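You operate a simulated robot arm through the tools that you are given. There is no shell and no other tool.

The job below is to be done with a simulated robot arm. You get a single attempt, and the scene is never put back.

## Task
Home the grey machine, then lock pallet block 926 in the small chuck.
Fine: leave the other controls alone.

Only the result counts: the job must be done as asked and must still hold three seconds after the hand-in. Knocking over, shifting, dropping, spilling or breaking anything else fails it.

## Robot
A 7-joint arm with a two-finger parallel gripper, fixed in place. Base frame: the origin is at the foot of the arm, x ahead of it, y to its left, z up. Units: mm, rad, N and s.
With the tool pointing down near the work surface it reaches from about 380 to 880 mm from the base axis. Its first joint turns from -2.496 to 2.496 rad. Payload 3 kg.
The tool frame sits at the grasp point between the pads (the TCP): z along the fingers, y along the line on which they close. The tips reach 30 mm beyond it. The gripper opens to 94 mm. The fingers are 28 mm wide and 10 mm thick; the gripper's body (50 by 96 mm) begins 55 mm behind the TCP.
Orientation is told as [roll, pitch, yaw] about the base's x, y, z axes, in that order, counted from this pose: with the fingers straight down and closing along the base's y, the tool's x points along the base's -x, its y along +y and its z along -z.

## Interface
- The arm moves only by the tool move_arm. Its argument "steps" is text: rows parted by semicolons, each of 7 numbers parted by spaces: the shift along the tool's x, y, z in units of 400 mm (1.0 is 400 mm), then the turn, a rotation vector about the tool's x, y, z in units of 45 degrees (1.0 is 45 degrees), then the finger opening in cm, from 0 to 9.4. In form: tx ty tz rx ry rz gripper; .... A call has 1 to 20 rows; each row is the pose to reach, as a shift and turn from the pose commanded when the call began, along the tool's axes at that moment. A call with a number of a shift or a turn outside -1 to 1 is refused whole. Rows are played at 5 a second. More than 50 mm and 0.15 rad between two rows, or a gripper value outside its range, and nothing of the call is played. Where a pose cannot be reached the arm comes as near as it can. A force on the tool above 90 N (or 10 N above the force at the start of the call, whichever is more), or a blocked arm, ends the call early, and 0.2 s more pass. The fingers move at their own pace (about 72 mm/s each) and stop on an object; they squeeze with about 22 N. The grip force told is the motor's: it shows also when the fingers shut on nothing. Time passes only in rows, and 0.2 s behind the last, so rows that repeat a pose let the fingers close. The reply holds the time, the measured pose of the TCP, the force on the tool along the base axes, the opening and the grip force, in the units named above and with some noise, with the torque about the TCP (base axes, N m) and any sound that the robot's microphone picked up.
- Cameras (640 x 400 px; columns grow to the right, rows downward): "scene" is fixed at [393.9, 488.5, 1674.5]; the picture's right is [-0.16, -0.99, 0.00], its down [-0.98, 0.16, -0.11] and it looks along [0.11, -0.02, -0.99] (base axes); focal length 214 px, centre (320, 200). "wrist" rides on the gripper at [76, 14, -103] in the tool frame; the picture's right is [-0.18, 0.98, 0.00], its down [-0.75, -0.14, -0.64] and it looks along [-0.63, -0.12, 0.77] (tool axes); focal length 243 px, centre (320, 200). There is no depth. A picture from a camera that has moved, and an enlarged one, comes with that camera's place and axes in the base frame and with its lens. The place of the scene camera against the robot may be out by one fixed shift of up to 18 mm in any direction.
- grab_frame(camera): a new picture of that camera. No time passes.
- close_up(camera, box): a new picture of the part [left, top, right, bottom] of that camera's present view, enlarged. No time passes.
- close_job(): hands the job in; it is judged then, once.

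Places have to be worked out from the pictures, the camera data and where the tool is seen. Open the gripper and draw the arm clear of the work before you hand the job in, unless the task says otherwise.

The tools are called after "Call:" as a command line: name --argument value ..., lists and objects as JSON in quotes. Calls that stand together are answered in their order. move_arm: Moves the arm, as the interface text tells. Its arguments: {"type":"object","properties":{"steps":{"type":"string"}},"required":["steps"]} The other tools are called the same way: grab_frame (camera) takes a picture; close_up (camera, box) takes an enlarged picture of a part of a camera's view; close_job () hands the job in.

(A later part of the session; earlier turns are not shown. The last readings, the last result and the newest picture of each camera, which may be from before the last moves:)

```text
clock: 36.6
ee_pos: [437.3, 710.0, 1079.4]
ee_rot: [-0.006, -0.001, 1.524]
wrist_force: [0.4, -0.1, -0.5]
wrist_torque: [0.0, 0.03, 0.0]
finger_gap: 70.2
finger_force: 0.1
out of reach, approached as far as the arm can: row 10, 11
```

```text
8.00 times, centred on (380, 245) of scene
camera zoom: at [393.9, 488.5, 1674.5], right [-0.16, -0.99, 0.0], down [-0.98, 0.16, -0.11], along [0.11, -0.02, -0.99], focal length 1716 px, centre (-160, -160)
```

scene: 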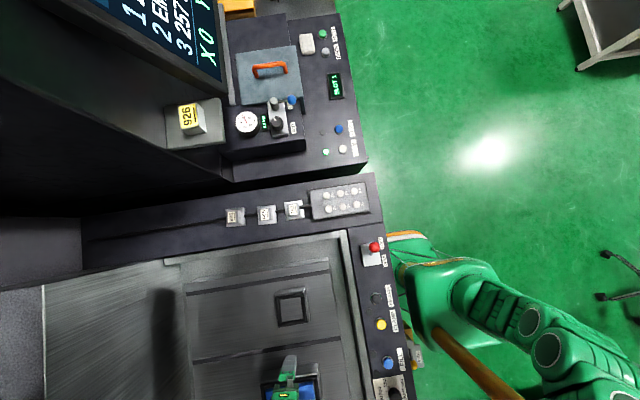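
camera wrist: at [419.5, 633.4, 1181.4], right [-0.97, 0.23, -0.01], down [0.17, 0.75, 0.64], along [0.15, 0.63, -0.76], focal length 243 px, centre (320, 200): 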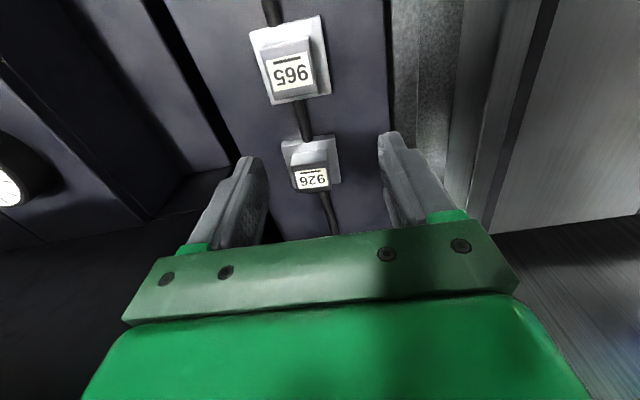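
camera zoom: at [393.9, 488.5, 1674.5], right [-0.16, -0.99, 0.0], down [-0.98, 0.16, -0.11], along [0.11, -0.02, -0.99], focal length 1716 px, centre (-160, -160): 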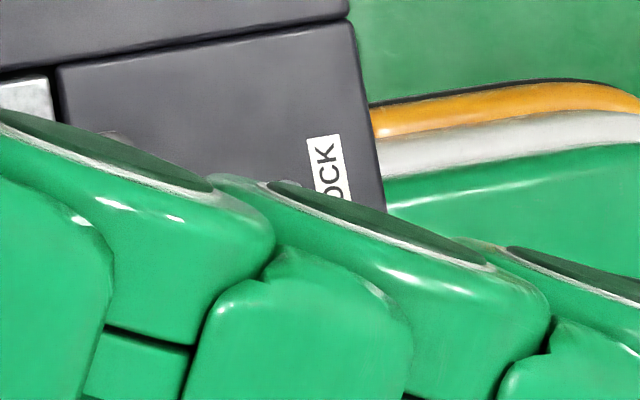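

The upright tool runs out of reach at radius ≈834 here, so I'll tilt the tool 25° outward (+y) to gain reach toward block 926, while lowering to z≈1030.

Call:
move_arm --steps "-0.0176 -0.0022 0.025 0 -0.111 0 7; -0.0352 -0.0044 0.05 0 -0.222 0 7; -0.0528 -0.0066 0.075 0 -0.333 0 7; -0.0704 -0.0088 0.1 0 -0.444 0 7; -0.088 -0.011 0.125 0 -0.5555 0 7; -0.088 -0.011 0.125 0 -0.5555 0 7"

Call:
grab_frame --camera "wrist"

Call:
close_up --camera "wrist" --box '[260, 100, 380, 175]'

```text
clock: 38.0
ee_pos: [445.4, 745.7, 1031.5]
ee_rot: [-0.009, -0.438, 1.529]
wrist_force: [0.8, 0.1, -0.1]
wrist_torque: [-0.02, 0.0, -0.01]
finger_gap: 70.0
finger_force: 0.2
```

```text
taken
camera wrist: at [425.2, 633.0, 1092.2], right [-0.97, 0.21, 0.07], down [0.15, 0.4, 0.9], along [0.16, 0.89, -0.43], focal length 243 px, centre (320, 200)
```

wrist: 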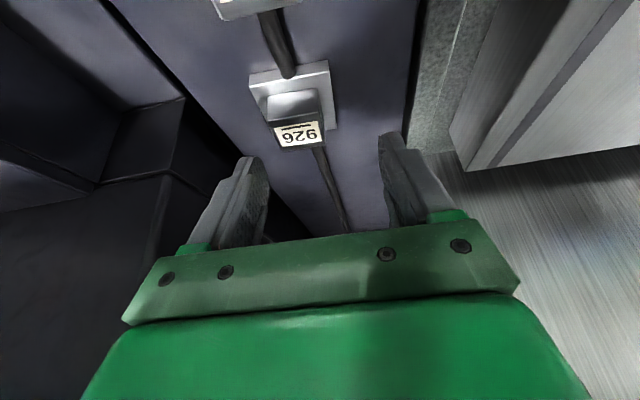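

```text
5.33 times, centred on (320, 138) of wrist
camera zoom: at [425.2, 633.0, 1092.2], right [-0.97, 0.21, 0.07], down [0.15, 0.4, 0.9], along [0.16, 0.89, -0.43], focal length 1294 px, centre (320, 533)
```

zoom: 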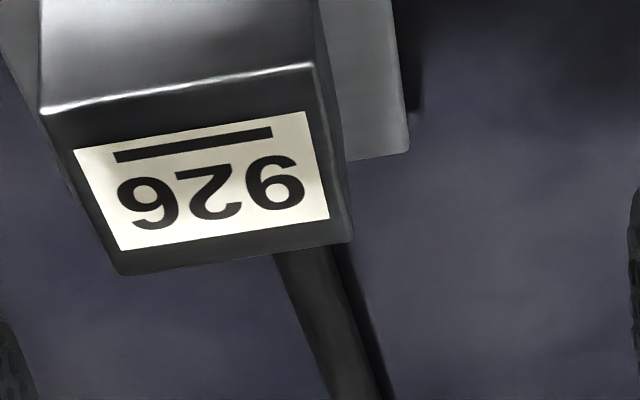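

Block 926 measures 40 mm square, centred at (466.6, 787.5), yaw ≈ −3.2°, top z≈954.5, plate top z≈928.7. I'll go to a hover above the grip point at (466, 777.5, 1010) with the yaw corrected.

Call:
move_arm --steps "-0.0256 -0.0239 0.0419 0.0038 0 0.0081 7; -0.0511 -0.0477 0.0837 0.0076 0 0.0162 7; -0.0511 -0.0477 0.0837 0.0076 0 0.0162 7"

Call:
grab_frame --camera "wrist"

Call:
close_up --camera "wrist" --box '[240, 100, 400, 200]'

```text
clock: 38.8
ee_pos: [465.7, 777.5, 1010.1]
ee_rot: [-0.007, -0.437, 1.514]
wrist_force: [-0.3, 0.2, -0.2]
wrist_torque: [-0.02, -0.01, 0.04]
finger_gap: 69.8
finger_force: 0.1
```

```text
taken
camera wrist: at [445.6, 665.4, 1070.8], right [-0.97, 0.23, 0.07], down [0.16, 0.4, 0.9], along [0.17, 0.89, -0.43], focal length 243 px, centre (320, 200)
```

wrist: 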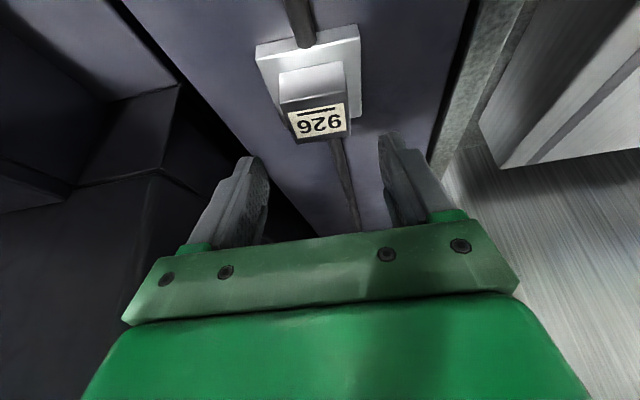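

```text
4.00 times, centred on (320, 150) of wrist
camera zoom: at [445.6, 665.4, 1070.8], right [-0.97, 0.23, 0.07], down [0.16, 0.4, 0.9], along [0.17, 0.89, -0.43], focal length 970 px, centre (320, 400)
```

zoom: 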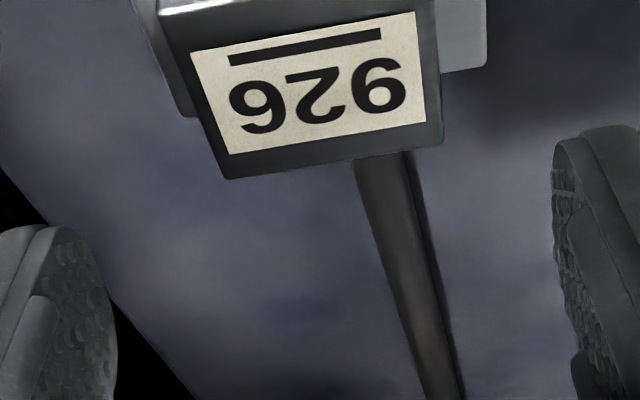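

Pose reached and the block lies centred between the fingers. I'll descend straight to z≈964.5, where the tips should be ~2.5 mm above the plate.

Call:
move_arm --steps "0.0121 -0.0001 0.0258 0 0 0 7; 0.0242 -0.0003 0.0517 0 0 0 7; 0.0362 -0.0004 0.0775 0 0 0 7; 0.0483 -0.0005 0.1033 0 0 0 7; 0.0483 -0.0005 0.1033 0 0 0 7"

Call:
close_up --camera "wrist" --box '[220, 90, 420, 215]'

```text
clock: 40.0
ee_pos: [467.8, 778.7, 964.8]
ee_rot: [-0.005, -0.437, 1.516]
wrist_force: [0.4, 0.4, 0.2]
wrist_torque: [-0.01, 0.0, -0.01]
finger_gap: 69.9
finger_force: 0.0
```

```text
3.20 times, centred on (320, 152) of wrist
camera zoom: at [445.7, 666.5, 1024.8], right [-0.97, 0.23, 0.07], down [0.16, 0.4, 0.9], along [0.17, 0.89, -0.43], focal length 776 px, centre (320, 352)
```

zoom: 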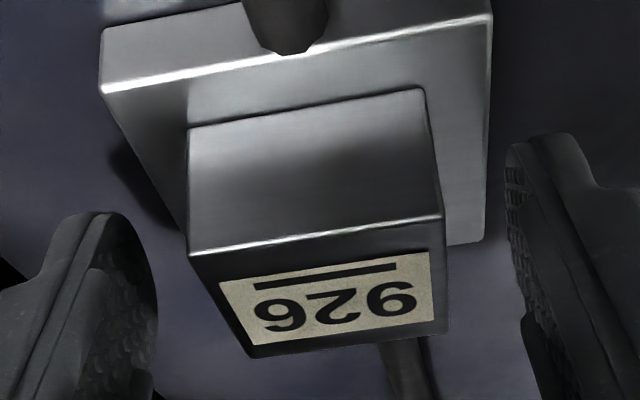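

The tips are around the block, clear of the plate with no force. I'll close the gripper now.

Call:
move_arm --steps "0 0 0 0 0 0 5; 0 0 0 0 0 0 4; 0 0 0 0 0 0 3; 0 0 0 0 0 0 3; 0 0 0 0 0 0 3"

Call:
close_up --camera "wrist" --box '[220, 90, 420, 215]'

```text
clock: 41.2
ee_pos: [465.6, 779.2, 964.9]
ee_rot: [-0.006, -0.437, 1.515]
wrist_force: [-2.6, 0.8, -0.2]
wrist_torque: [0.0, 0.07, 0.01]
finger_gap: 61.8
finger_force: 22.1
```

```text
3.20 times, centred on (320, 152) of wrist
camera zoom: at [445.6, 666.5, 1024.8], right [-0.97, 0.23, 0.07], down [0.16, 0.4, 0.9], along [0.17, 0.89, -0.43], focal length 776 px, centre (320, 352)
```

zoom: 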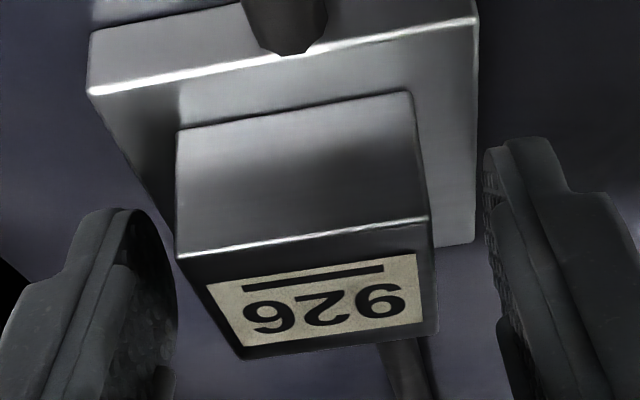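

The fingers stopped at 61.8 mm with force: the tips reached the plate's sides. The plate and block shifted together against the rod, so the pallet is one loose piece. The chuck needs the grip on the 40 mm block, so I'll open, rise 7 mm and grip again.

Call:
move_arm --steps "0 0 0 0 0 0 7; 0 0 0 0 0 0 7; -0.0037 0 -0.008 0 0 0 7; -0.0074 0 -0.0159 0 0 0 7; -0.0074 0 -0.0159 0 0 0 7"

Call:
close_up --camera "wrist" --box '[220, 90, 420, 215]'

```text
clock: 42.4
ee_pos: [465.7, 776.8, 971.3]
ee_rot: [-0.007, -0.437, 1.513]
wrist_force: [0.7, -0.3, 0.4]
wrist_torque: [-0.01, 0.01, -0.01]
finger_gap: 70.2
finger_force: 0.1
```

```text
3.20 times, centred on (320, 152) of wrist
camera zoom: at [445.4, 664.8, 1031.3], right [-0.97, 0.23, 0.07], down [0.16, 0.4, 0.9], along [0.17, 0.89, -0.43], focal length 776 px, centre (320, 352)
```

zoom: 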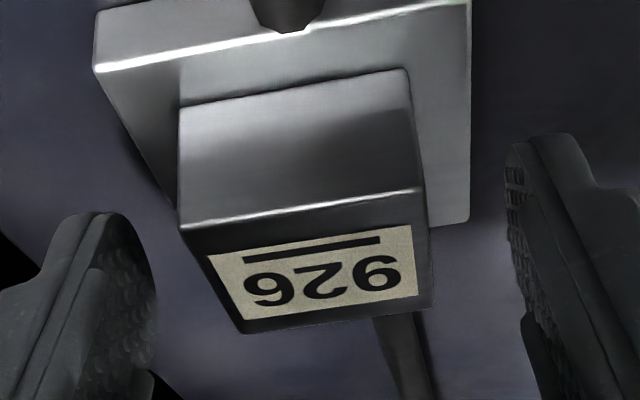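

Raised to z≈971. Closing again, this time on the block itself.

Call:
move_arm --steps "0 0 0 0 0 0 5.5; 0 0 0 0 0 0 4.5; 0 0 0 0 0 0 3; 0 0 0 0 0 0 3; 0 0 0 0 0 0 3"

Call:
close_up --camera "wrist" --box '[220, 90, 420, 215]'

```text
clock: 43.6
ee_pos: [465.4, 776.1, 969.9]
ee_rot: [-0.006, -0.439, 1.515]
wrist_force: [0.8, 0.0, 0.5]
wrist_torque: [0.0, 0.13, 0.0]
finger_gap: 39.9
finger_force: 22.3
```

```text
3.20 times, centred on (320, 152) of wrist
camera zoom: at [445.5, 664.7, 1031.4], right [-0.97, 0.23, 0.07], down [0.16, 0.4, 0.9], along [0.17, 0.89, -0.43], focal length 776 px, centre (320, 352)
```

zoom: 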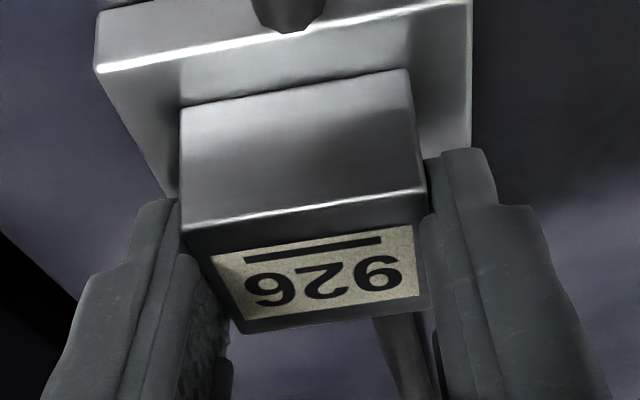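

Gripped the block at 39.9 mm. I'll lift 12 mm and check that the plate comes along level.

Call:
move_arm --steps "-0.0042 0 -0.0091 0 0 0 3; -0.0085 0 -0.0181 0 0 0 3; -0.0127 0 -0.0272 0 0 0 3; -0.0127 0 -0.0272 0 0 0 3"

Call:
grab_frame --camera "wrist"

Call:
close_up --camera "wrist" --box '[220, 90, 420, 215]'

```text
clock: 44.6
ee_pos: [466.2, 777.1, 984.4]
ee_rot: [-0.007, -0.438, 1.513]
wrist_force: [0.5, 0.8, -4.4]
wrist_torque: [-0.02, -0.02, 0.0]
finger_gap: 39.7
finger_force: 21.6
```

```text
taken
camera wrist: at [445.1, 665.4, 1044.7], right [-0.97, 0.23, 0.07], down [0.16, 0.4, 0.9], along [0.17, 0.89, -0.43], focal length 243 px, centre (320, 200)
```

wrist: 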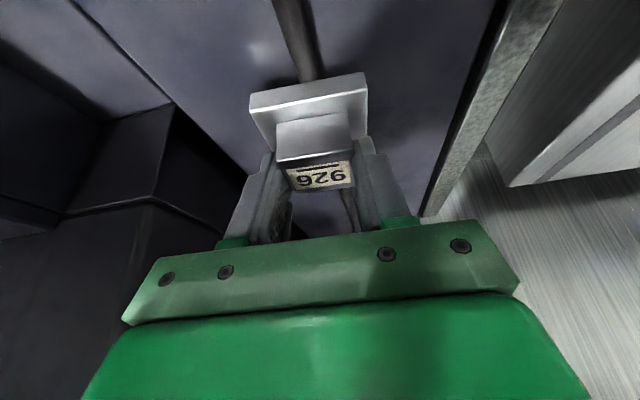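

```text
3.20 times, centred on (320, 152) of wrist
camera zoom: at [445.1, 665.4, 1044.7], right [-0.97, 0.23, 0.07], down [0.16, 0.4, 0.9], along [0.17, 0.89, -0.43], focal length 776 px, centre (320, 352)
```

zoom: 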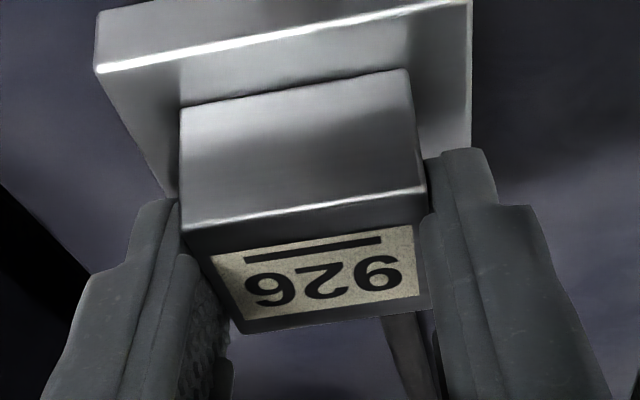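

Block and plate lifted together (4.4 N), no tilt. From the image, the pallet's bottom is about 53 mm below the TCP, its centre is ~9.6 mm forward of it, and the plate is 62×62×14. I'll carry it in −x first, rise, then swing over the tank to about (260, 600, 1090) to measure the chuck from the same camera.

Call:
move_arm --steps "-0.0063 0.0548 -0.0213 0 0 0 3; -0.0127 0.1095 -0.0427 0 0 0 3; -0.019 0.1643 -0.064 0 0 0 3; -0.0314 0.1756 -0.1274 0 0 0 3; -0.0438 0.1868 -0.1908 0 0 0 3; 0.0159 0.2369 -0.2329 0 0 0 3; 0.0756 0.287 -0.275 0 0 0 3; 0.1353 0.3371 -0.3171 0 0 0 3; 0.1949 0.3871 -0.3591 0 0 0 3; 0.2546 0.4372 -0.4012 0 0 0 3; 0.3143 0.4873 -0.4433 0 0 0 3; 0.3143 0.4873 -0.4433 0 0 0 3"

Call:
grab_frame --camera "wrist"

Call:
grab_frame --camera "scene"

```text
clock: 47.2
ee_pos: [256.2, 600.5, 1089.9]
ee_rot: [-0.006, -0.437, 1.515]
wrist_force: [0.7, -0.7, -4.9]
wrist_torque: [-0.03, -0.02, -0.01]
finger_gap: 39.7
finger_force: 22.6
```

```text
taken
camera wrist: at [236.2, 488.2, 1150.0], right [-0.97, 0.23, 0.07], down [0.16, 0.4, 0.9], along [0.17, 0.89, -0.43], focal length 243 px, centre (320, 200)
```

wrist: 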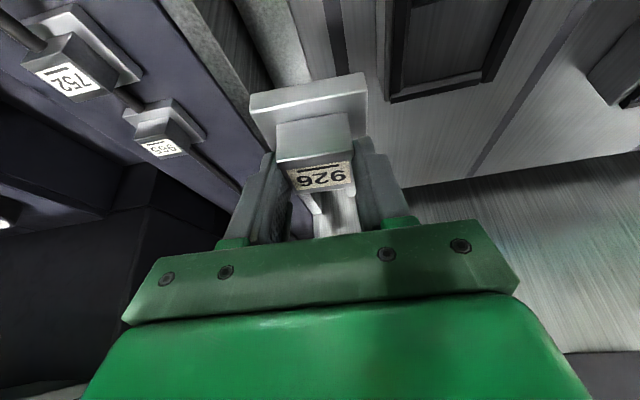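

```text
taken
```

scene: 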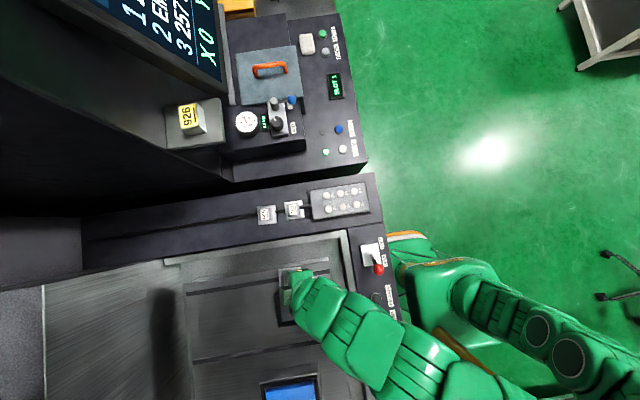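

The pallet is still firmly held; the chuck is cut off at the top of the view. I'll shift 100 mm in −y to see the whole chuck.

Call:
move_arm --steps "0.0753 -0.0047 -0.0353 0 0 0 3; 0.1507 -0.0095 -0.0705 0 0 0 3; 0.226 -0.0142 -0.1058 0 0 0 3; 0.226 -0.0142 -0.1058 0 0 0 3"

Call:
grab_frame --camera "wrist"

Call:
close_up --camera "wrist" --box '[360, 20, 520, 120]'

```text
clock: 48.2
ee_pos: [256.7, 500.6, 1090.2]
ee_rot: [-0.005, -0.436, 1.514]
wrist_force: [0.3, -0.4, -5.3]
wrist_torque: [-0.02, 0.03, 0.02]
finger_gap: 39.7
finger_force: 21.8
```

```text
taken
camera wrist: at [235.9, 388.8, 1149.8], right [-0.97, 0.23, 0.07], down [0.16, 0.4, 0.9], along [0.17, 0.89, -0.43], focal length 243 px, centre (320, 200)
```

wrist: 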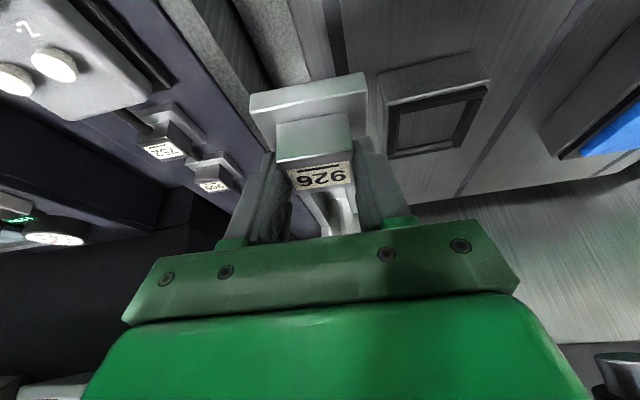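

```text
4.00 times, centred on (440, 70) of wrist
camera zoom: at [235.9, 388.8, 1149.8], right [-0.97, 0.23, 0.07], down [0.16, 0.4, 0.9], along [0.17, 0.89, -0.43], focal length 970 px, centre (-160, 720)
```

zoom: 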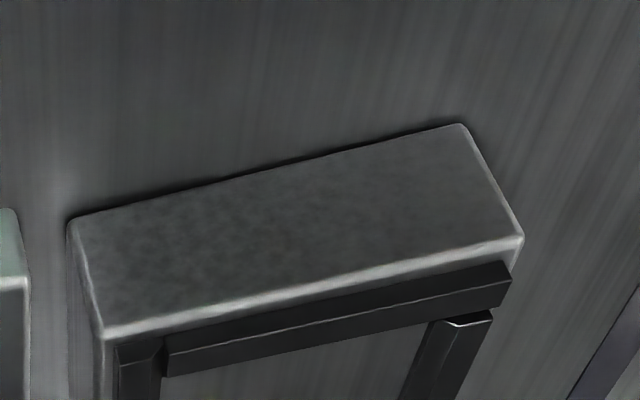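

Now the chuck's near face, rim and guide bars are all in view. I'll enlarge its lower part too for accurate corners.

Call:
close_up --camera "wrist" --box '[370, 75, 498, 155]'

Call:
close_up --camera "wrist" --box '[376, 45, 416, 70]'

Call:
close_up --camera "wrist" --box '[456, 75, 496, 100]'

Call:
close_up --camera "wrist" --box '[376, 80, 416, 105]'

```text
5.00 times, centred on (434, 115) of wrist
camera zoom: at [235.9, 388.8, 1149.8], right [-0.97, 0.23, 0.07], down [0.16, 0.4, 0.9], along [0.17, 0.89, -0.43], focal length 1213 px, centre (-250, 625)
```

zoom: 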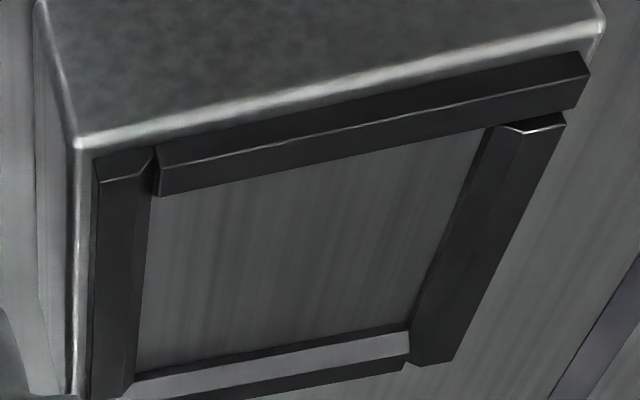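

```text
16.00 times, centred on (396, 58) of wrist
camera zoom: at [235.9, 388.8, 1149.8], right [-0.97, 0.23, 0.07], down [0.16, 0.4, 0.9], along [0.17, 0.89, -0.43], focal length 3882 px, centre (-896, 2480)
```

zoom: 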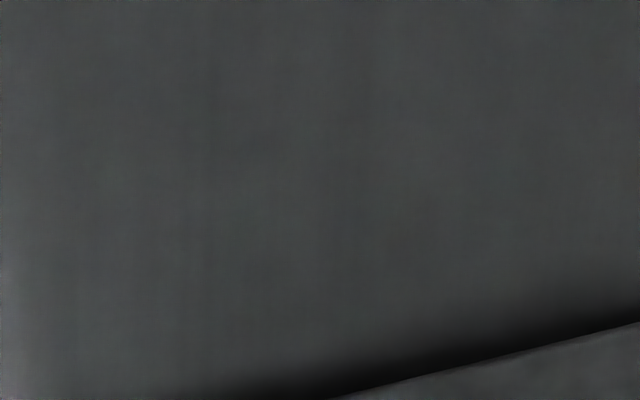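

```text
16.00 times, centred on (476, 88) of wrist
camera zoom: at [235.9, 388.8, 1149.8], right [-0.97, 0.23, 0.07], down [0.16, 0.4, 0.9], along [0.17, 0.89, -0.43], focal length 3882 px, centre (-2176, 2000)
```

zoom: 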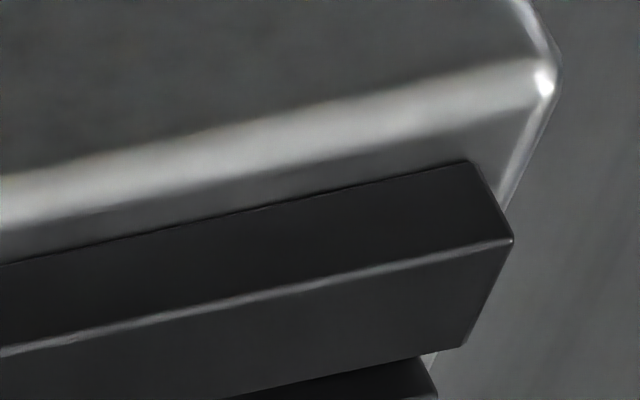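

```text
16.00 times, centred on (396, 92) of wrist
camera zoom: at [235.9, 388.8, 1149.8], right [-0.97, 0.23, 0.07], down [0.16, 0.4, 0.9], along [0.17, 0.89, -0.43], focal length 3882 px, centre (-896, 1920)
```

zoom: 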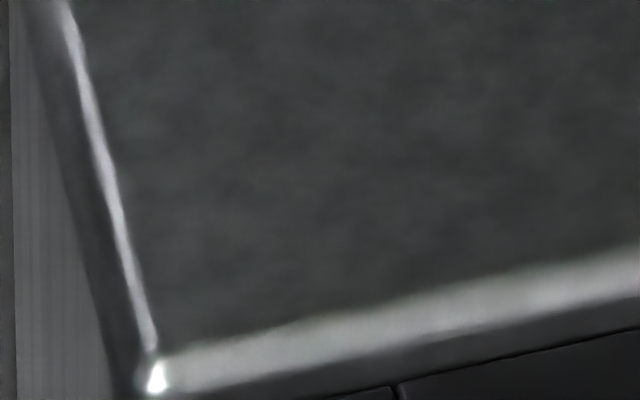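

From this and the earlier views, the chuck body's top is at z≈963. Four ~9 mm guide bars stand on it, leaving a 66.5 mm square pocket centred near (150, 630), yaw ≈ −0.5°. The pallet should therefore sit at TCP ≈ (149.9, 620.7, 1016). I'll go to z≈1050 above that with yaw 1.562.

Call:
move_arm --steps "-0.0431 0.0568 0.0419 -0.0052 0 -0.0111 3; -0.0863 0.1135 0.0838 -0.0103 0 -0.0222 3; -0.1294 0.1703 0.1257 -0.0155 0 -0.0332 3; -0.1726 0.227 0.1676 -0.0206 0 -0.0443 3; -0.2157 0.2838 0.2095 -0.0258 0 -0.0554 3; -0.2157 0.2838 0.2095 -0.0258 0 -0.0554 3; -0.2157 0.2838 0.2095 -0.0258 0 -0.0554 3"

Call:
grab_frame --camera "wrist"

Call:
close_up --camera "wrist" --box '[220, 40, 420, 165]'

Call:
close_up --camera "scene" --box '[240, 265, 352, 335]'

```text
clock: 49.8
ee_pos: [152.8, 621.3, 1050.6]
ee_rot: [-0.011, -0.436, 1.561]
wrist_force: [0.7, 0.1, -4.4]
wrist_torque: [-0.04, -0.01, 0.0]
finger_gap: 39.7
finger_force: 22.1
```

```text
taken
camera wrist: at [136.5, 508.8, 1110.4], right [-0.98, 0.18, 0.07], down [0.14, 0.41, 0.9], along [0.13, 0.89, -0.43], focal length 243 px, centre (320, 200)
```

wrist: 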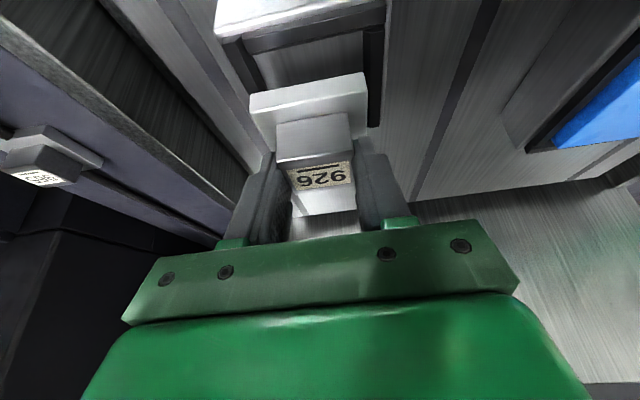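

```text
3.20 times, centred on (320, 102) of wrist
camera zoom: at [136.5, 508.8, 1110.4], right [-0.98, 0.18, 0.07], down [0.14, 0.41, 0.9], along [0.13, 0.89, -0.43], focal length 776 px, centre (320, 512)
```

zoom: 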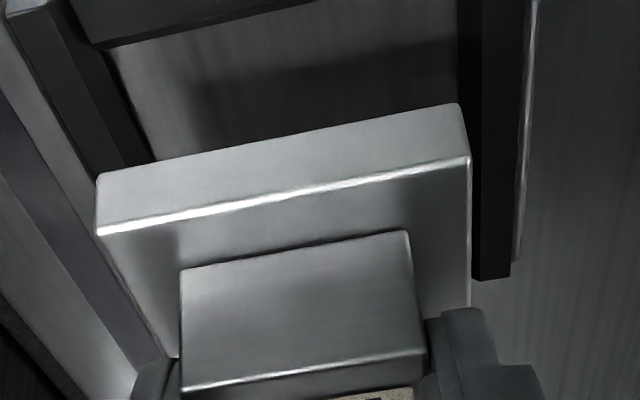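

```text
5.71 times, centred on (296, 300) of scene
camera zoom: at [393.9, 488.5, 1674.5], right [-0.16, -0.99, 0.0], down [-0.98, 0.16, -0.11], along [0.11, -0.02, -0.99], focal length 1226 px, centre (457, -371)
```

zoom: 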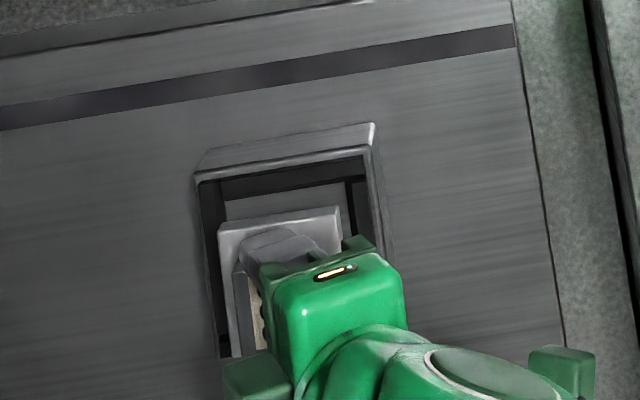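

TCP is at (152.8, 621.3). In the tool frame, the pocket's centre is about 2.5 mm to −x of the pallet. I'll zoom in on the near rim and bars to pin down the forward (y) offset too.

Call:
close_up --camera "wrist" --box '[200, 0, 296, 60]'

Call:
close_up --camera "wrist" --box '[330, 0, 426, 60]'

Call:
close_up --camera "wrist" --box '[340, 70, 420, 130]'

Call:
close_up --camera "wrist" --box '[230, 50, 310, 110]'

```text
6.67 times, centred on (248, 30) of wrist
camera zoom: at [136.5, 508.8, 1110.4], right [-0.98, 0.18, 0.07], down [0.14, 0.41, 0.9], along [0.13, 0.89, -0.43], focal length 1618 px, centre (800, 1333)
```

zoom: 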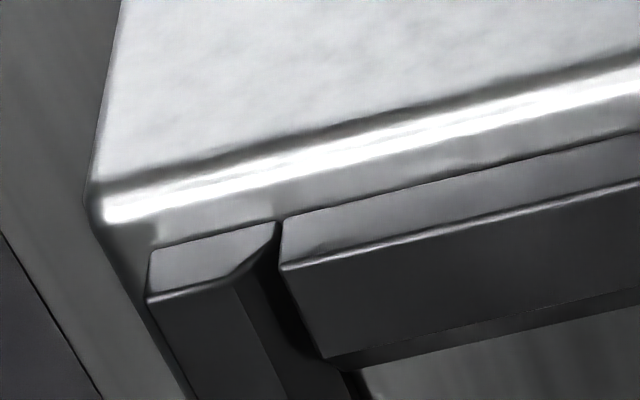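

```text
6.67 times, centred on (378, 30) of wrist
camera zoom: at [136.5, 508.8, 1110.4], right [-0.98, 0.18, 0.07], down [0.14, 0.41, 0.9], along [0.13, 0.89, -0.43], focal length 1618 px, centre (-67, 1333)
```

zoom: 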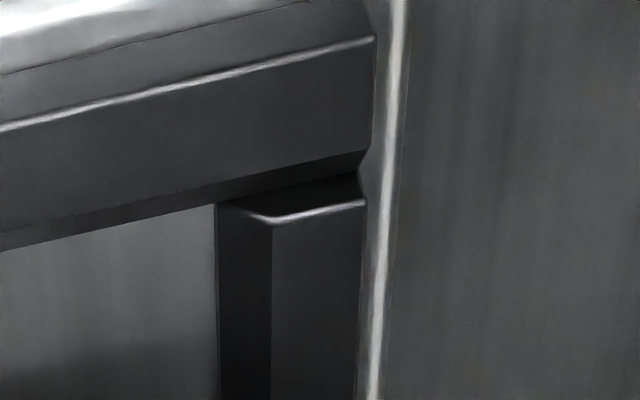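

```text
6.67 times, centred on (380, 100) of wrist
camera zoom: at [136.5, 508.8, 1110.4], right [-0.98, 0.18, 0.07], down [0.14, 0.41, 0.9], along [0.13, 0.89, -0.43], focal length 1618 px, centre (-80, 867)
```

zoom: 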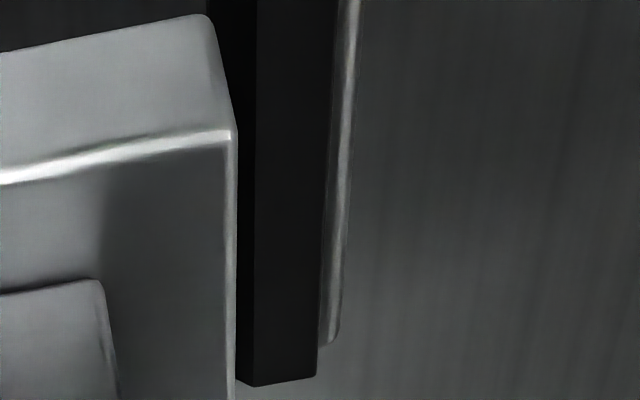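

```text
6.67 times, centred on (270, 80) of wrist
camera zoom: at [136.5, 508.8, 1110.4], right [-0.98, 0.18, 0.07], down [0.14, 0.41, 0.9], along [0.13, 0.89, -0.43], focal length 1618 px, centre (653, 1000)
```

zoom: 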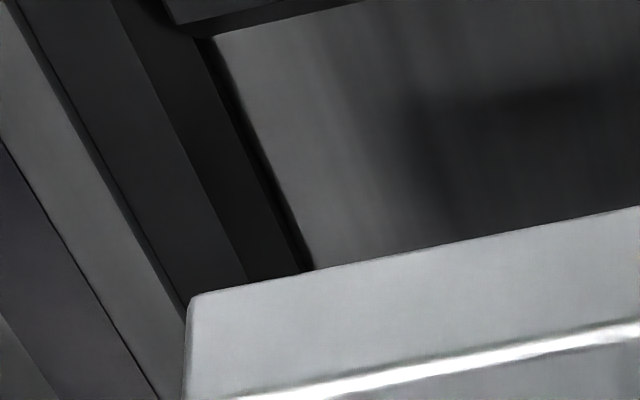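

In the tool frame the pocket's centre is at (F 10.9, L +1.9) and the pallet's at (F 9.8, L −0.45), with yaw agreeing to ~0.3°. So I shift −2.3 mm in x and +1.1 mm in y, and lower 24 mm to just above the bars.

Call:
move_arm --steps "0 0.0064 0 0 0 0 3; 0.0076 0.0064 0.0185 0 0 0 3; 0.0153 0.0064 0.037 0 0 0 3; 0.0229 0.0064 0.0555 0 0 0 3; 0.0229 0.0064 0.0555 0 0 0 3"

Call:
grab_frame --camera "wrist"

Call:
close_up --camera "wrist" --box '[220, 30, 420, 155]'

Call:
close_up --camera "wrist" --box '[340, 60, 420, 110]'

Call:
close_up --camera "wrist" --box '[220, 40, 300, 90]'

```text
clock: 51.0
ee_pos: [150.0, 621.4, 1027.6]
ee_rot: [-0.008, -0.436, 1.562]
wrist_force: [-0.2, -0.4, -4.2]
wrist_torque: [-0.01, 0.01, 0.0]
finger_gap: 39.7
finger_force: 21.7
```

```text
taken
camera wrist: at [134.6, 509.0, 1087.7], right [-0.98, 0.18, 0.07], down [0.14, 0.41, 0.9], along [0.13, 0.89, -0.43], focal length 243 px, centre (320, 200)
```

wrist: 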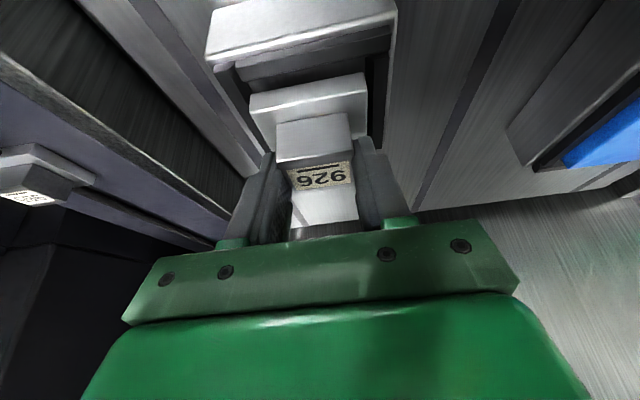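

```text
3.20 times, centred on (320, 92) of wrist
camera zoom: at [134.6, 509.0, 1087.7], right [-0.98, 0.18, 0.07], down [0.14, 0.41, 0.9], along [0.13, 0.89, -0.43], focal length 776 px, centre (320, 544)
```

zoom: 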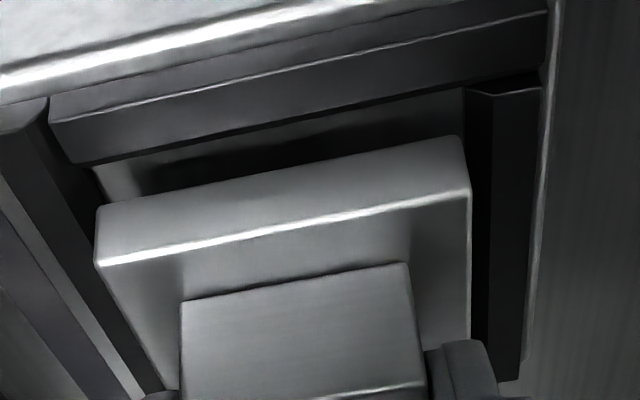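

```text
8.00 times, centred on (380, 85) of wrist
camera zoom: at [134.6, 509.0, 1087.7], right [-0.98, 0.18, 0.07], down [0.14, 0.41, 0.9], along [0.13, 0.89, -0.43], focal length 1941 px, centre (-160, 1120)
```

zoom: 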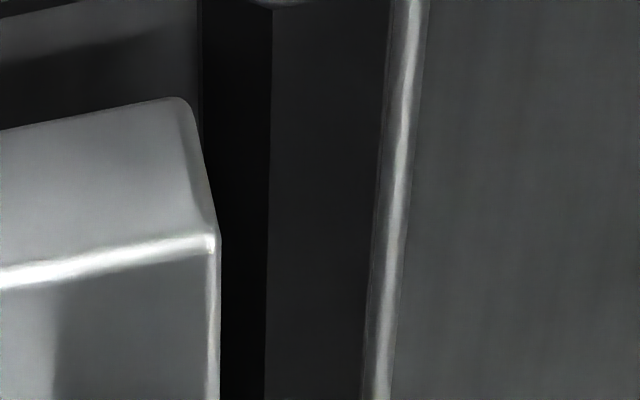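

```text
8.00 times, centred on (260, 65) of wrist
camera zoom: at [134.6, 509.0, 1087.7], right [-0.98, 0.18, 0.07], down [0.14, 0.41, 0.9], along [0.13, 0.89, -0.43], focal length 1941 px, centre (800, 1280)
```

zoom: 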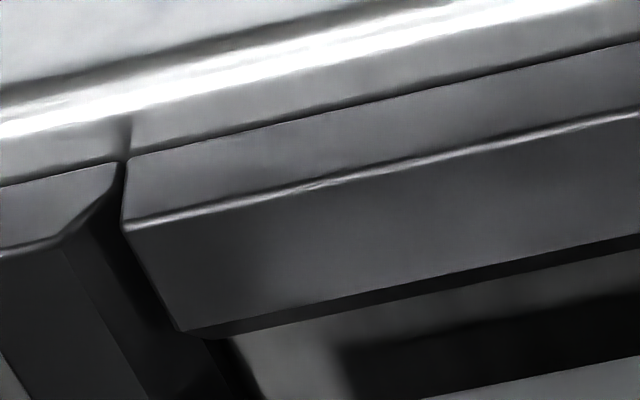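

The pallet and pocket are now centred to within about 1 mm, and the plate's underside is just above the bars. I'll lower another ~10 mm slowly and watch the force.

Call:
move_arm --steps "0.003 0 0.0074 0 0 0 3; 0.006 0 0.0149 0 0 0 3; 0.009 0 0.0223 0 0 0 3; 0.009 0 0.0223 0 0 0 3"

Call:
close_up --camera "wrist" --box '[220, 30, 420, 155]'

```text
clock: 52.0
ee_pos: [150.4, 622.2, 1017.3]
ee_rot: [-0.008, -0.437, 1.562]
wrist_force: [-0.1, -0.2, -5.1]
wrist_torque: [-0.04, 0.06, -0.02]
finger_gap: 40.1
finger_force: 22.2
```

```text
3.20 times, centred on (320, 92) of wrist
camera zoom: at [134.7, 509.3, 1077.3], right [-0.98, 0.18, 0.07], down [0.14, 0.41, 0.9], along [0.13, 0.89, -0.43], focal length 776 px, centre (320, 544)
```

zoom: 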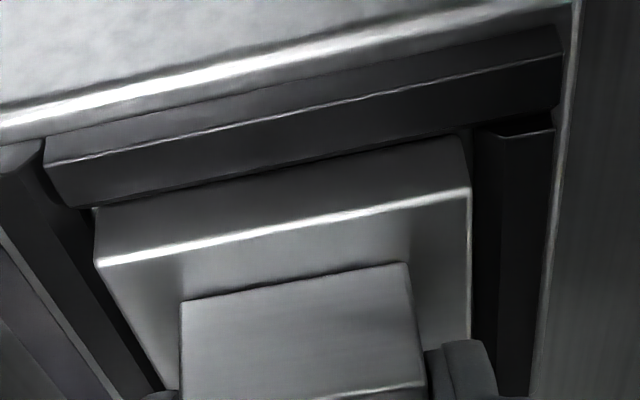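

No contact yet at z≈1017 and the plate is entering the pocket. Lowering 3 mm more.

Call:
move_arm --steps "0.0016 0 0.0034 0 0 0 3; 0.0032 0 0.0068 0 0 0 3; 0.0032 0 0.0068 0 0 0 3"

```text
clock: 52.8
ee_pos: [149.4, 623.1, 1016.6]
ee_rot: [-0.009, -0.443, 1.563]
wrist_force: [3.5, -6.0, 26.1]
wrist_torque: [-0.05, 0.1, 0.21]
finger_gap: 40.0
finger_force: 21.9
```

Contact: +26 N at TCP z≈1016.6, just where the pallet should meet the seat (1016.3). Checking the picture for level seating.

Call:
close_up --camera "wrist" --box '[220, 30, 420, 155]'

Call:
close_up --camera "wrist" --box '[340, 60, 420, 110]'

Call:
close_up --camera "wrist" --box '[220, 50, 300, 100]'

Call:
close_up --camera "scene" --box '[260, 280, 324, 320]'

```text
3.20 times, centred on (320, 92) of wrist
camera zoom: at [135.2, 510.0, 1075.1], right [-0.98, 0.18, 0.07], down [0.14, 0.41, 0.9], along [0.13, 0.9, -0.42], focal length 776 px, centre (320, 544)
```

zoom: 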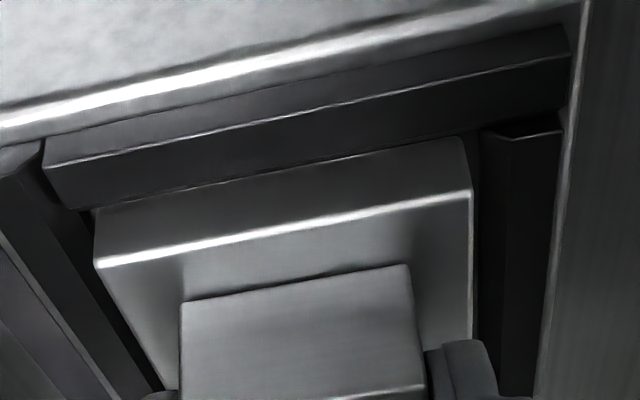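

```text
8.00 times, centred on (380, 85) of wrist
camera zoom: at [135.2, 510.0, 1075.1], right [-0.98, 0.18, 0.07], down [0.14, 0.41, 0.9], along [0.13, 0.9, -0.42], focal length 1941 px, centre (-160, 1120)
```

zoom: 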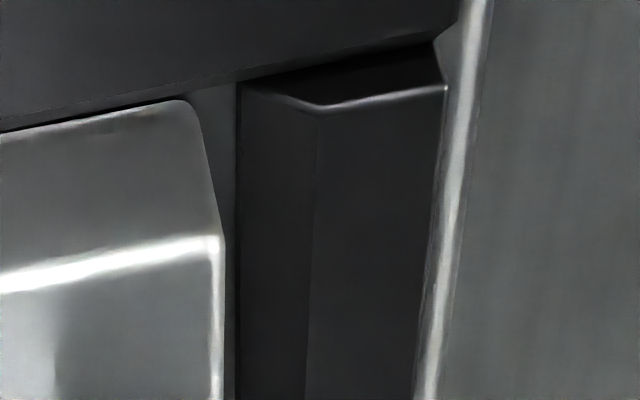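

```text
8.00 times, centred on (260, 75) of wrist
camera zoom: at [135.2, 510.0, 1075.1], right [-0.98, 0.18, 0.07], down [0.14, 0.41, 0.9], along [0.13, 0.9, -0.42], focal length 1941 px, centre (800, 1200)
```

zoom: 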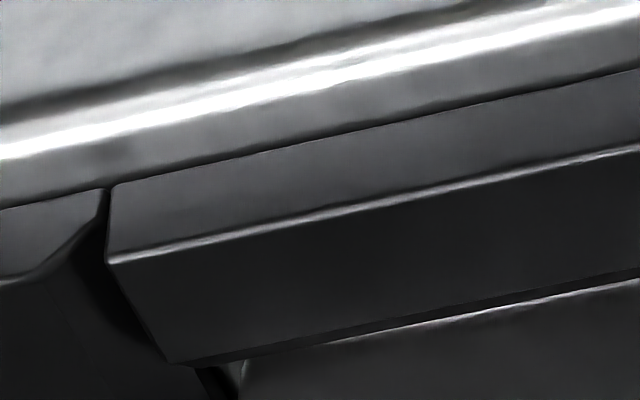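

```text
10.00 times, centred on (292, 300) of scene
camera zoom: at [393.9, 488.5, 1674.5], right [-0.16, -0.99, 0.0], down [-0.98, 0.16, -0.11], along [0.11, -0.02, -0.99], focal length 2145 px, centre (600, -800)
```

zoom: 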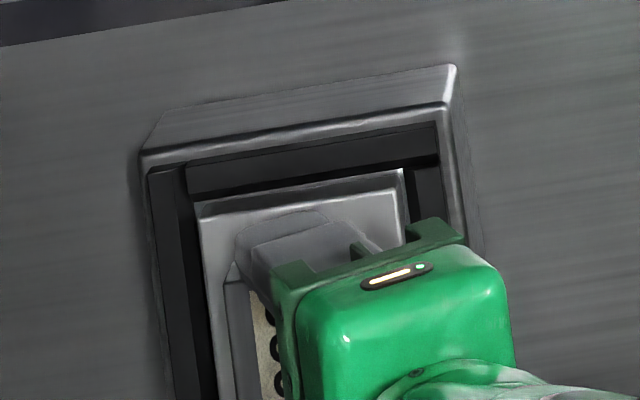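

The plate is down inside the guide bars with an even gap. I'll ease off the downward push by 2 mm and then open the fingers.

Call:
move_arm --steps "-0.0021 0 -0.0045 0 0 0 3; -0.0021 0 -0.0045 0 0 0 3; -0.0021 0 -0.0045 0 0 0 4.4; -0.0021 0 -0.0045 0 0 0 5; -0.0021 0 -0.0045 0 0 0 6; -0.0021 0 -0.0045 0 0 0 6"

Call:
close_up --camera "wrist" --box '[220, 30, 420, 155]'

```text
clock: 54.2
ee_pos: [149.8, 622.2, 1016.4]
ee_rot: [-0.007, -0.436, 1.561]
wrist_force: [0.6, -0.7, 0.3]
wrist_torque: [-0.01, -0.01, 0.01]
finger_gap: 60.2
finger_force: 0.0
```

```text
3.20 times, centred on (320, 92) of wrist
camera zoom: at [135.1, 509.4, 1076.4], right [-0.98, 0.18, 0.07], down [0.14, 0.41, 0.9], along [0.13, 0.89, -0.43], focal length 776 px, centre (320, 544)
```

zoom: 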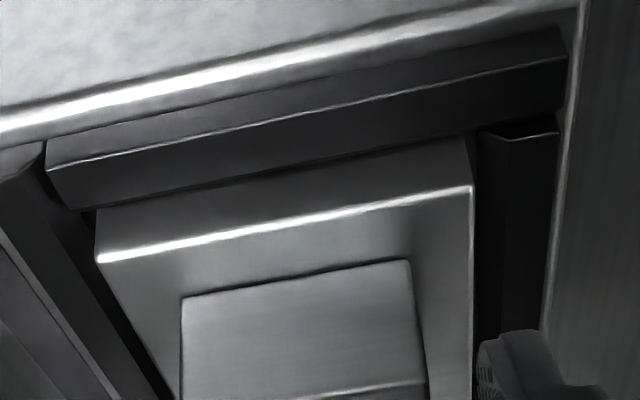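

Released with no force, and the pallet stays put. I'll lift straight up 80 mm and back away a bit to view the seat and the lamps.

Call:
move_arm --steps "-0.0211 0 -0.0453 0 0 0 6; -0.0422 0 -0.0906 0 0 0 6; -0.0633 0 -0.136 0 0 0 6; -0.0845 0 -0.1813 0 0 0 6; -0.0845 0 -0.1813 0 0 0 6"

Call:
grab_frame --camera "wrist"

Call:
grab_frame --camera "scene"

```text
clock: 55.4
ee_pos: [150.0, 622.7, 1093.4]
ee_rot: [-0.007, -0.437, 1.562]
wrist_force: [0.8, 0.1, 1.2]
wrist_torque: [-0.02, 0.0, 0.03]
finger_gap: 60.3
finger_force: 0.1
```

```text
taken
camera wrist: at [134.8, 509.7, 1155.1], right [-0.98, 0.18, 0.07], down [0.14, 0.41, 0.9], along [0.13, 0.89, -0.43], focal length 243 px, centre (320, 200)
```

wrist: 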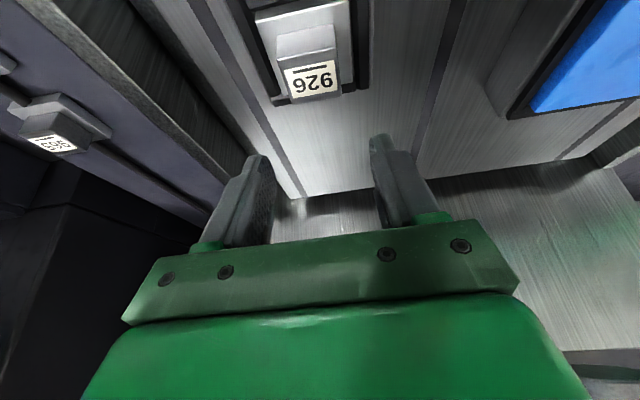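

```text
taken
```

scene: 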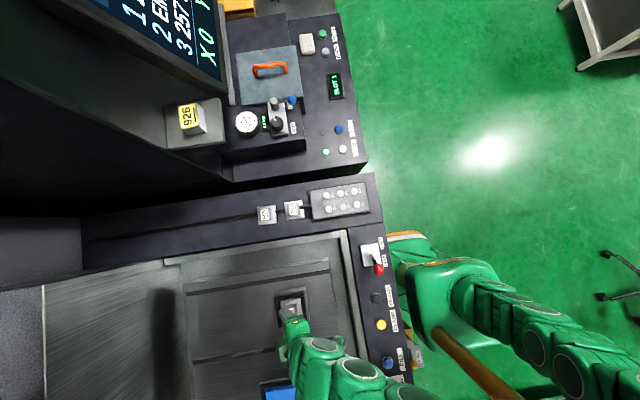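

Pallet 926 is seated in the small chuck. Zooming in to confirm it sits level, then I'll bring the tool upright and go back toward the lever.

Call:
close_up --camera "wrist" --box '[230, 0, 390, 100]'

Call:
move_arm --steps "0.0723 -0.044 -0.0483 0 0.1113 0 6; 0.1446 -0.0879 -0.0965 0 0.2226 0 6; 0.2169 -0.1319 -0.1448 0 0.3338 0 6; 0.2892 -0.1758 -0.193 0 0.4451 0 5.5; 0.3615 -0.2198 -0.2413 0 0.5564 0 5.5; 0.3615 -0.2198 -0.2413 0 0.5564 0 5.5"

Call:
grab_frame --camera "wrist"

Call:
close_up --camera "scene" --box '[260, 280, 324, 320]'

```text
4.00 times, centred on (310, 50) of wrist
camera zoom: at [134.8, 509.7, 1155.1], right [-0.98, 0.18, 0.07], down [0.14, 0.41, 0.9], along [0.13, 0.89, -0.43], focal length 970 px, centre (360, 800)
```

zoom: 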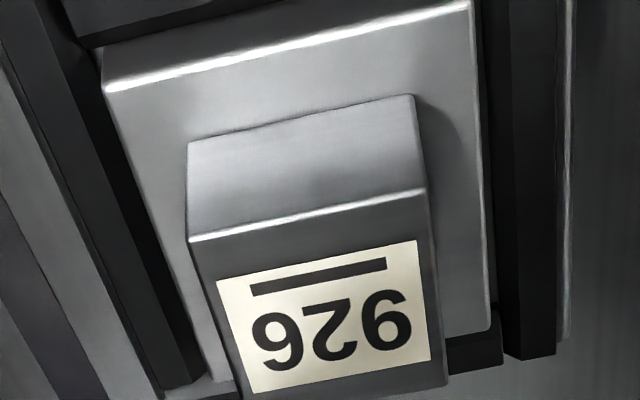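

```text
clock: 56.8
ee_pos: [235.6, 449.9, 1121.3]
ee_rot: [-0.007, 0.003, 1.559]
wrist_force: [-0.6, 0.1, -0.2]
wrist_torque: [0.01, 0.02, -0.01]
finger_gap: 54.8
finger_force: 0.1
```

```text
taken
camera wrist: at [220.5, 372.5, 1223.0], right [-0.98, 0.2, -0.01], down [0.15, 0.75, 0.64], along [0.13, 0.63, -0.77], focal length 243 px, centre (320, 200)
```

wrist: 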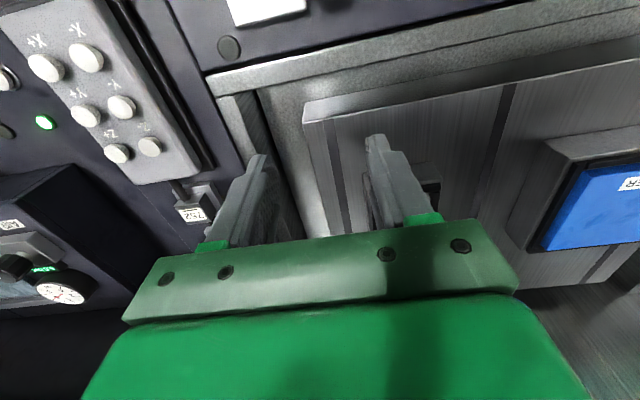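

```text
10.00 times, centred on (292, 300) of scene
camera zoom: at [393.9, 488.5, 1674.5], right [-0.16, -0.99, 0.0], down [-0.98, 0.16, -0.11], along [0.11, -0.02, -0.99], focal length 2145 px, centre (600, -800)
```

zoom: 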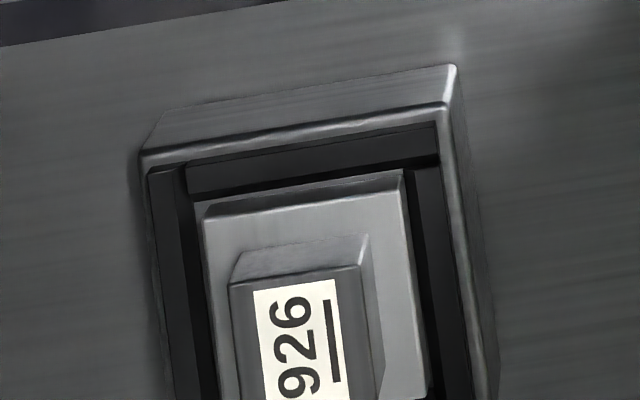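

The pallet sits level in the pocket. Now to the lever: the ball is at about (236, 347, 1010); I'll hover above it at (239, 349.5, 1111).

Call:
move_arm --steps "0.0837 -0.0038 0.0083 0 0 0 5.5; 0.1673 -0.0077 0.0167 0 0 0 5.5; 0.251 -0.0115 0.025 0 0 0 5.5; 0.251 -0.0115 0.025 0 0 0 5.5"

Call:
grab_frame --camera "wrist"

```text
clock: 57.8
ee_pos: [239.0, 348.9, 1111.0]
ee_rot: [-0.008, 0.0, 1.558]
wrist_force: [0.6, 0.0, -0.6]
wrist_torque: [-0.02, 0.0, 0.02]
finger_gap: 54.8
finger_force: 0.1
```

```text
taken
camera wrist: at [223.7, 272.2, 1213.7], right [-0.98, 0.2, -0.01], down [0.15, 0.75, 0.64], along [0.13, 0.63, -0.77], focal length 243 px, centre (320, 200)
```

wrist: 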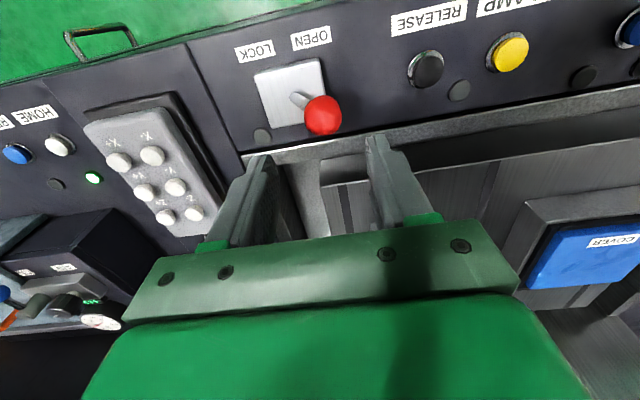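

The ball is at about (237, 348), right below. I'll descend to straddle it.

Call:
move_arm --steps "0 0 0.062 0 0 0 5.5; 0 0 0.124 0 0 0 5.5; 0 0 0.186 0 0 0 5.5; 0 0 0.2475 0 0 0 5.5; 0 0 0.2475 0 0 0 5.5"

Call:
grab_frame --camera "wrist"

```text
clock: 59.0
ee_pos: [239.4, 347.6, 1011.4]
ee_rot: [-0.006, -0.003, 1.56]
wrist_force: [-0.4, -0.7, 0.2]
wrist_torque: [0.0, -0.01, 0.0]
finger_gap: 55.0
finger_force: 0.1
```

```text
taken
camera wrist: at [224.8, 271.7, 1114.0], right [-0.98, 0.2, -0.01], down [0.15, 0.75, 0.64], along [0.13, 0.63, -0.77], focal length 243 px, centre (320, 200)
```

wrist: 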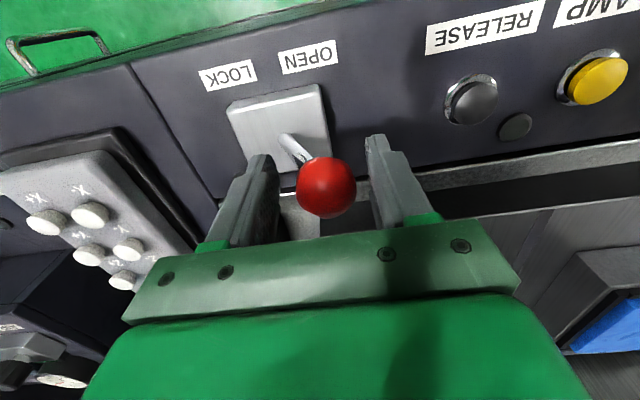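

Straddling the ball with no contact. Now I drag it toward LOCK (+x).

Call:
move_arm --steps "0 -0.025 0 0 0 0 5.5; 0 -0.05 0 0 0 0 5.5; 0 -0.075 0 0 0 0 5.5; -0.001 -0.1 0 0 0 0 5.5; -0.001 -0.125 0 0 0 0 5.5; -0.0015 -0.15 0 0 0 0 5.5; -0.0019 -0.18 0 0 0 0 5.5; -0.0019 -0.18 0 0 0 0 5.5"

Call:
grab_frame --camera "wrist"

```text
clock: 60.8
ee_pos: [313.0, 347.7, 1012.7]
ee_rot: [-0.007, -0.001, 1.56]
wrist_force: [-0.5, 0.7, 1.1]
wrist_torque: [-0.03, 0.0, 0.0]
finger_gap: 55.1
finger_force: 0.2
```

```text
taken
camera wrist: at [296.6, 270.1, 1115.3], right [-0.98, 0.2, -0.01], down [0.15, 0.75, 0.64], along [0.13, 0.63, -0.77], focal length 243 px, centre (320, 200)
```

wrist: 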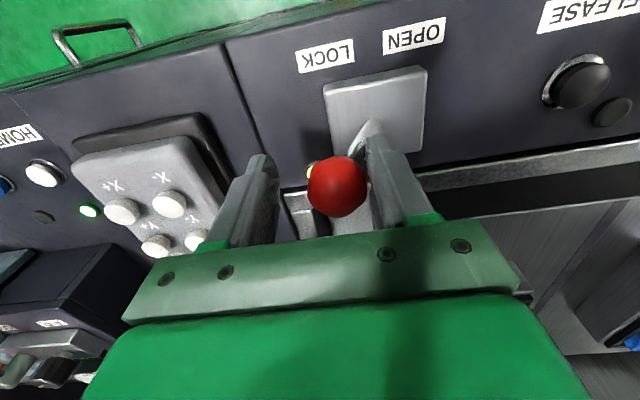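

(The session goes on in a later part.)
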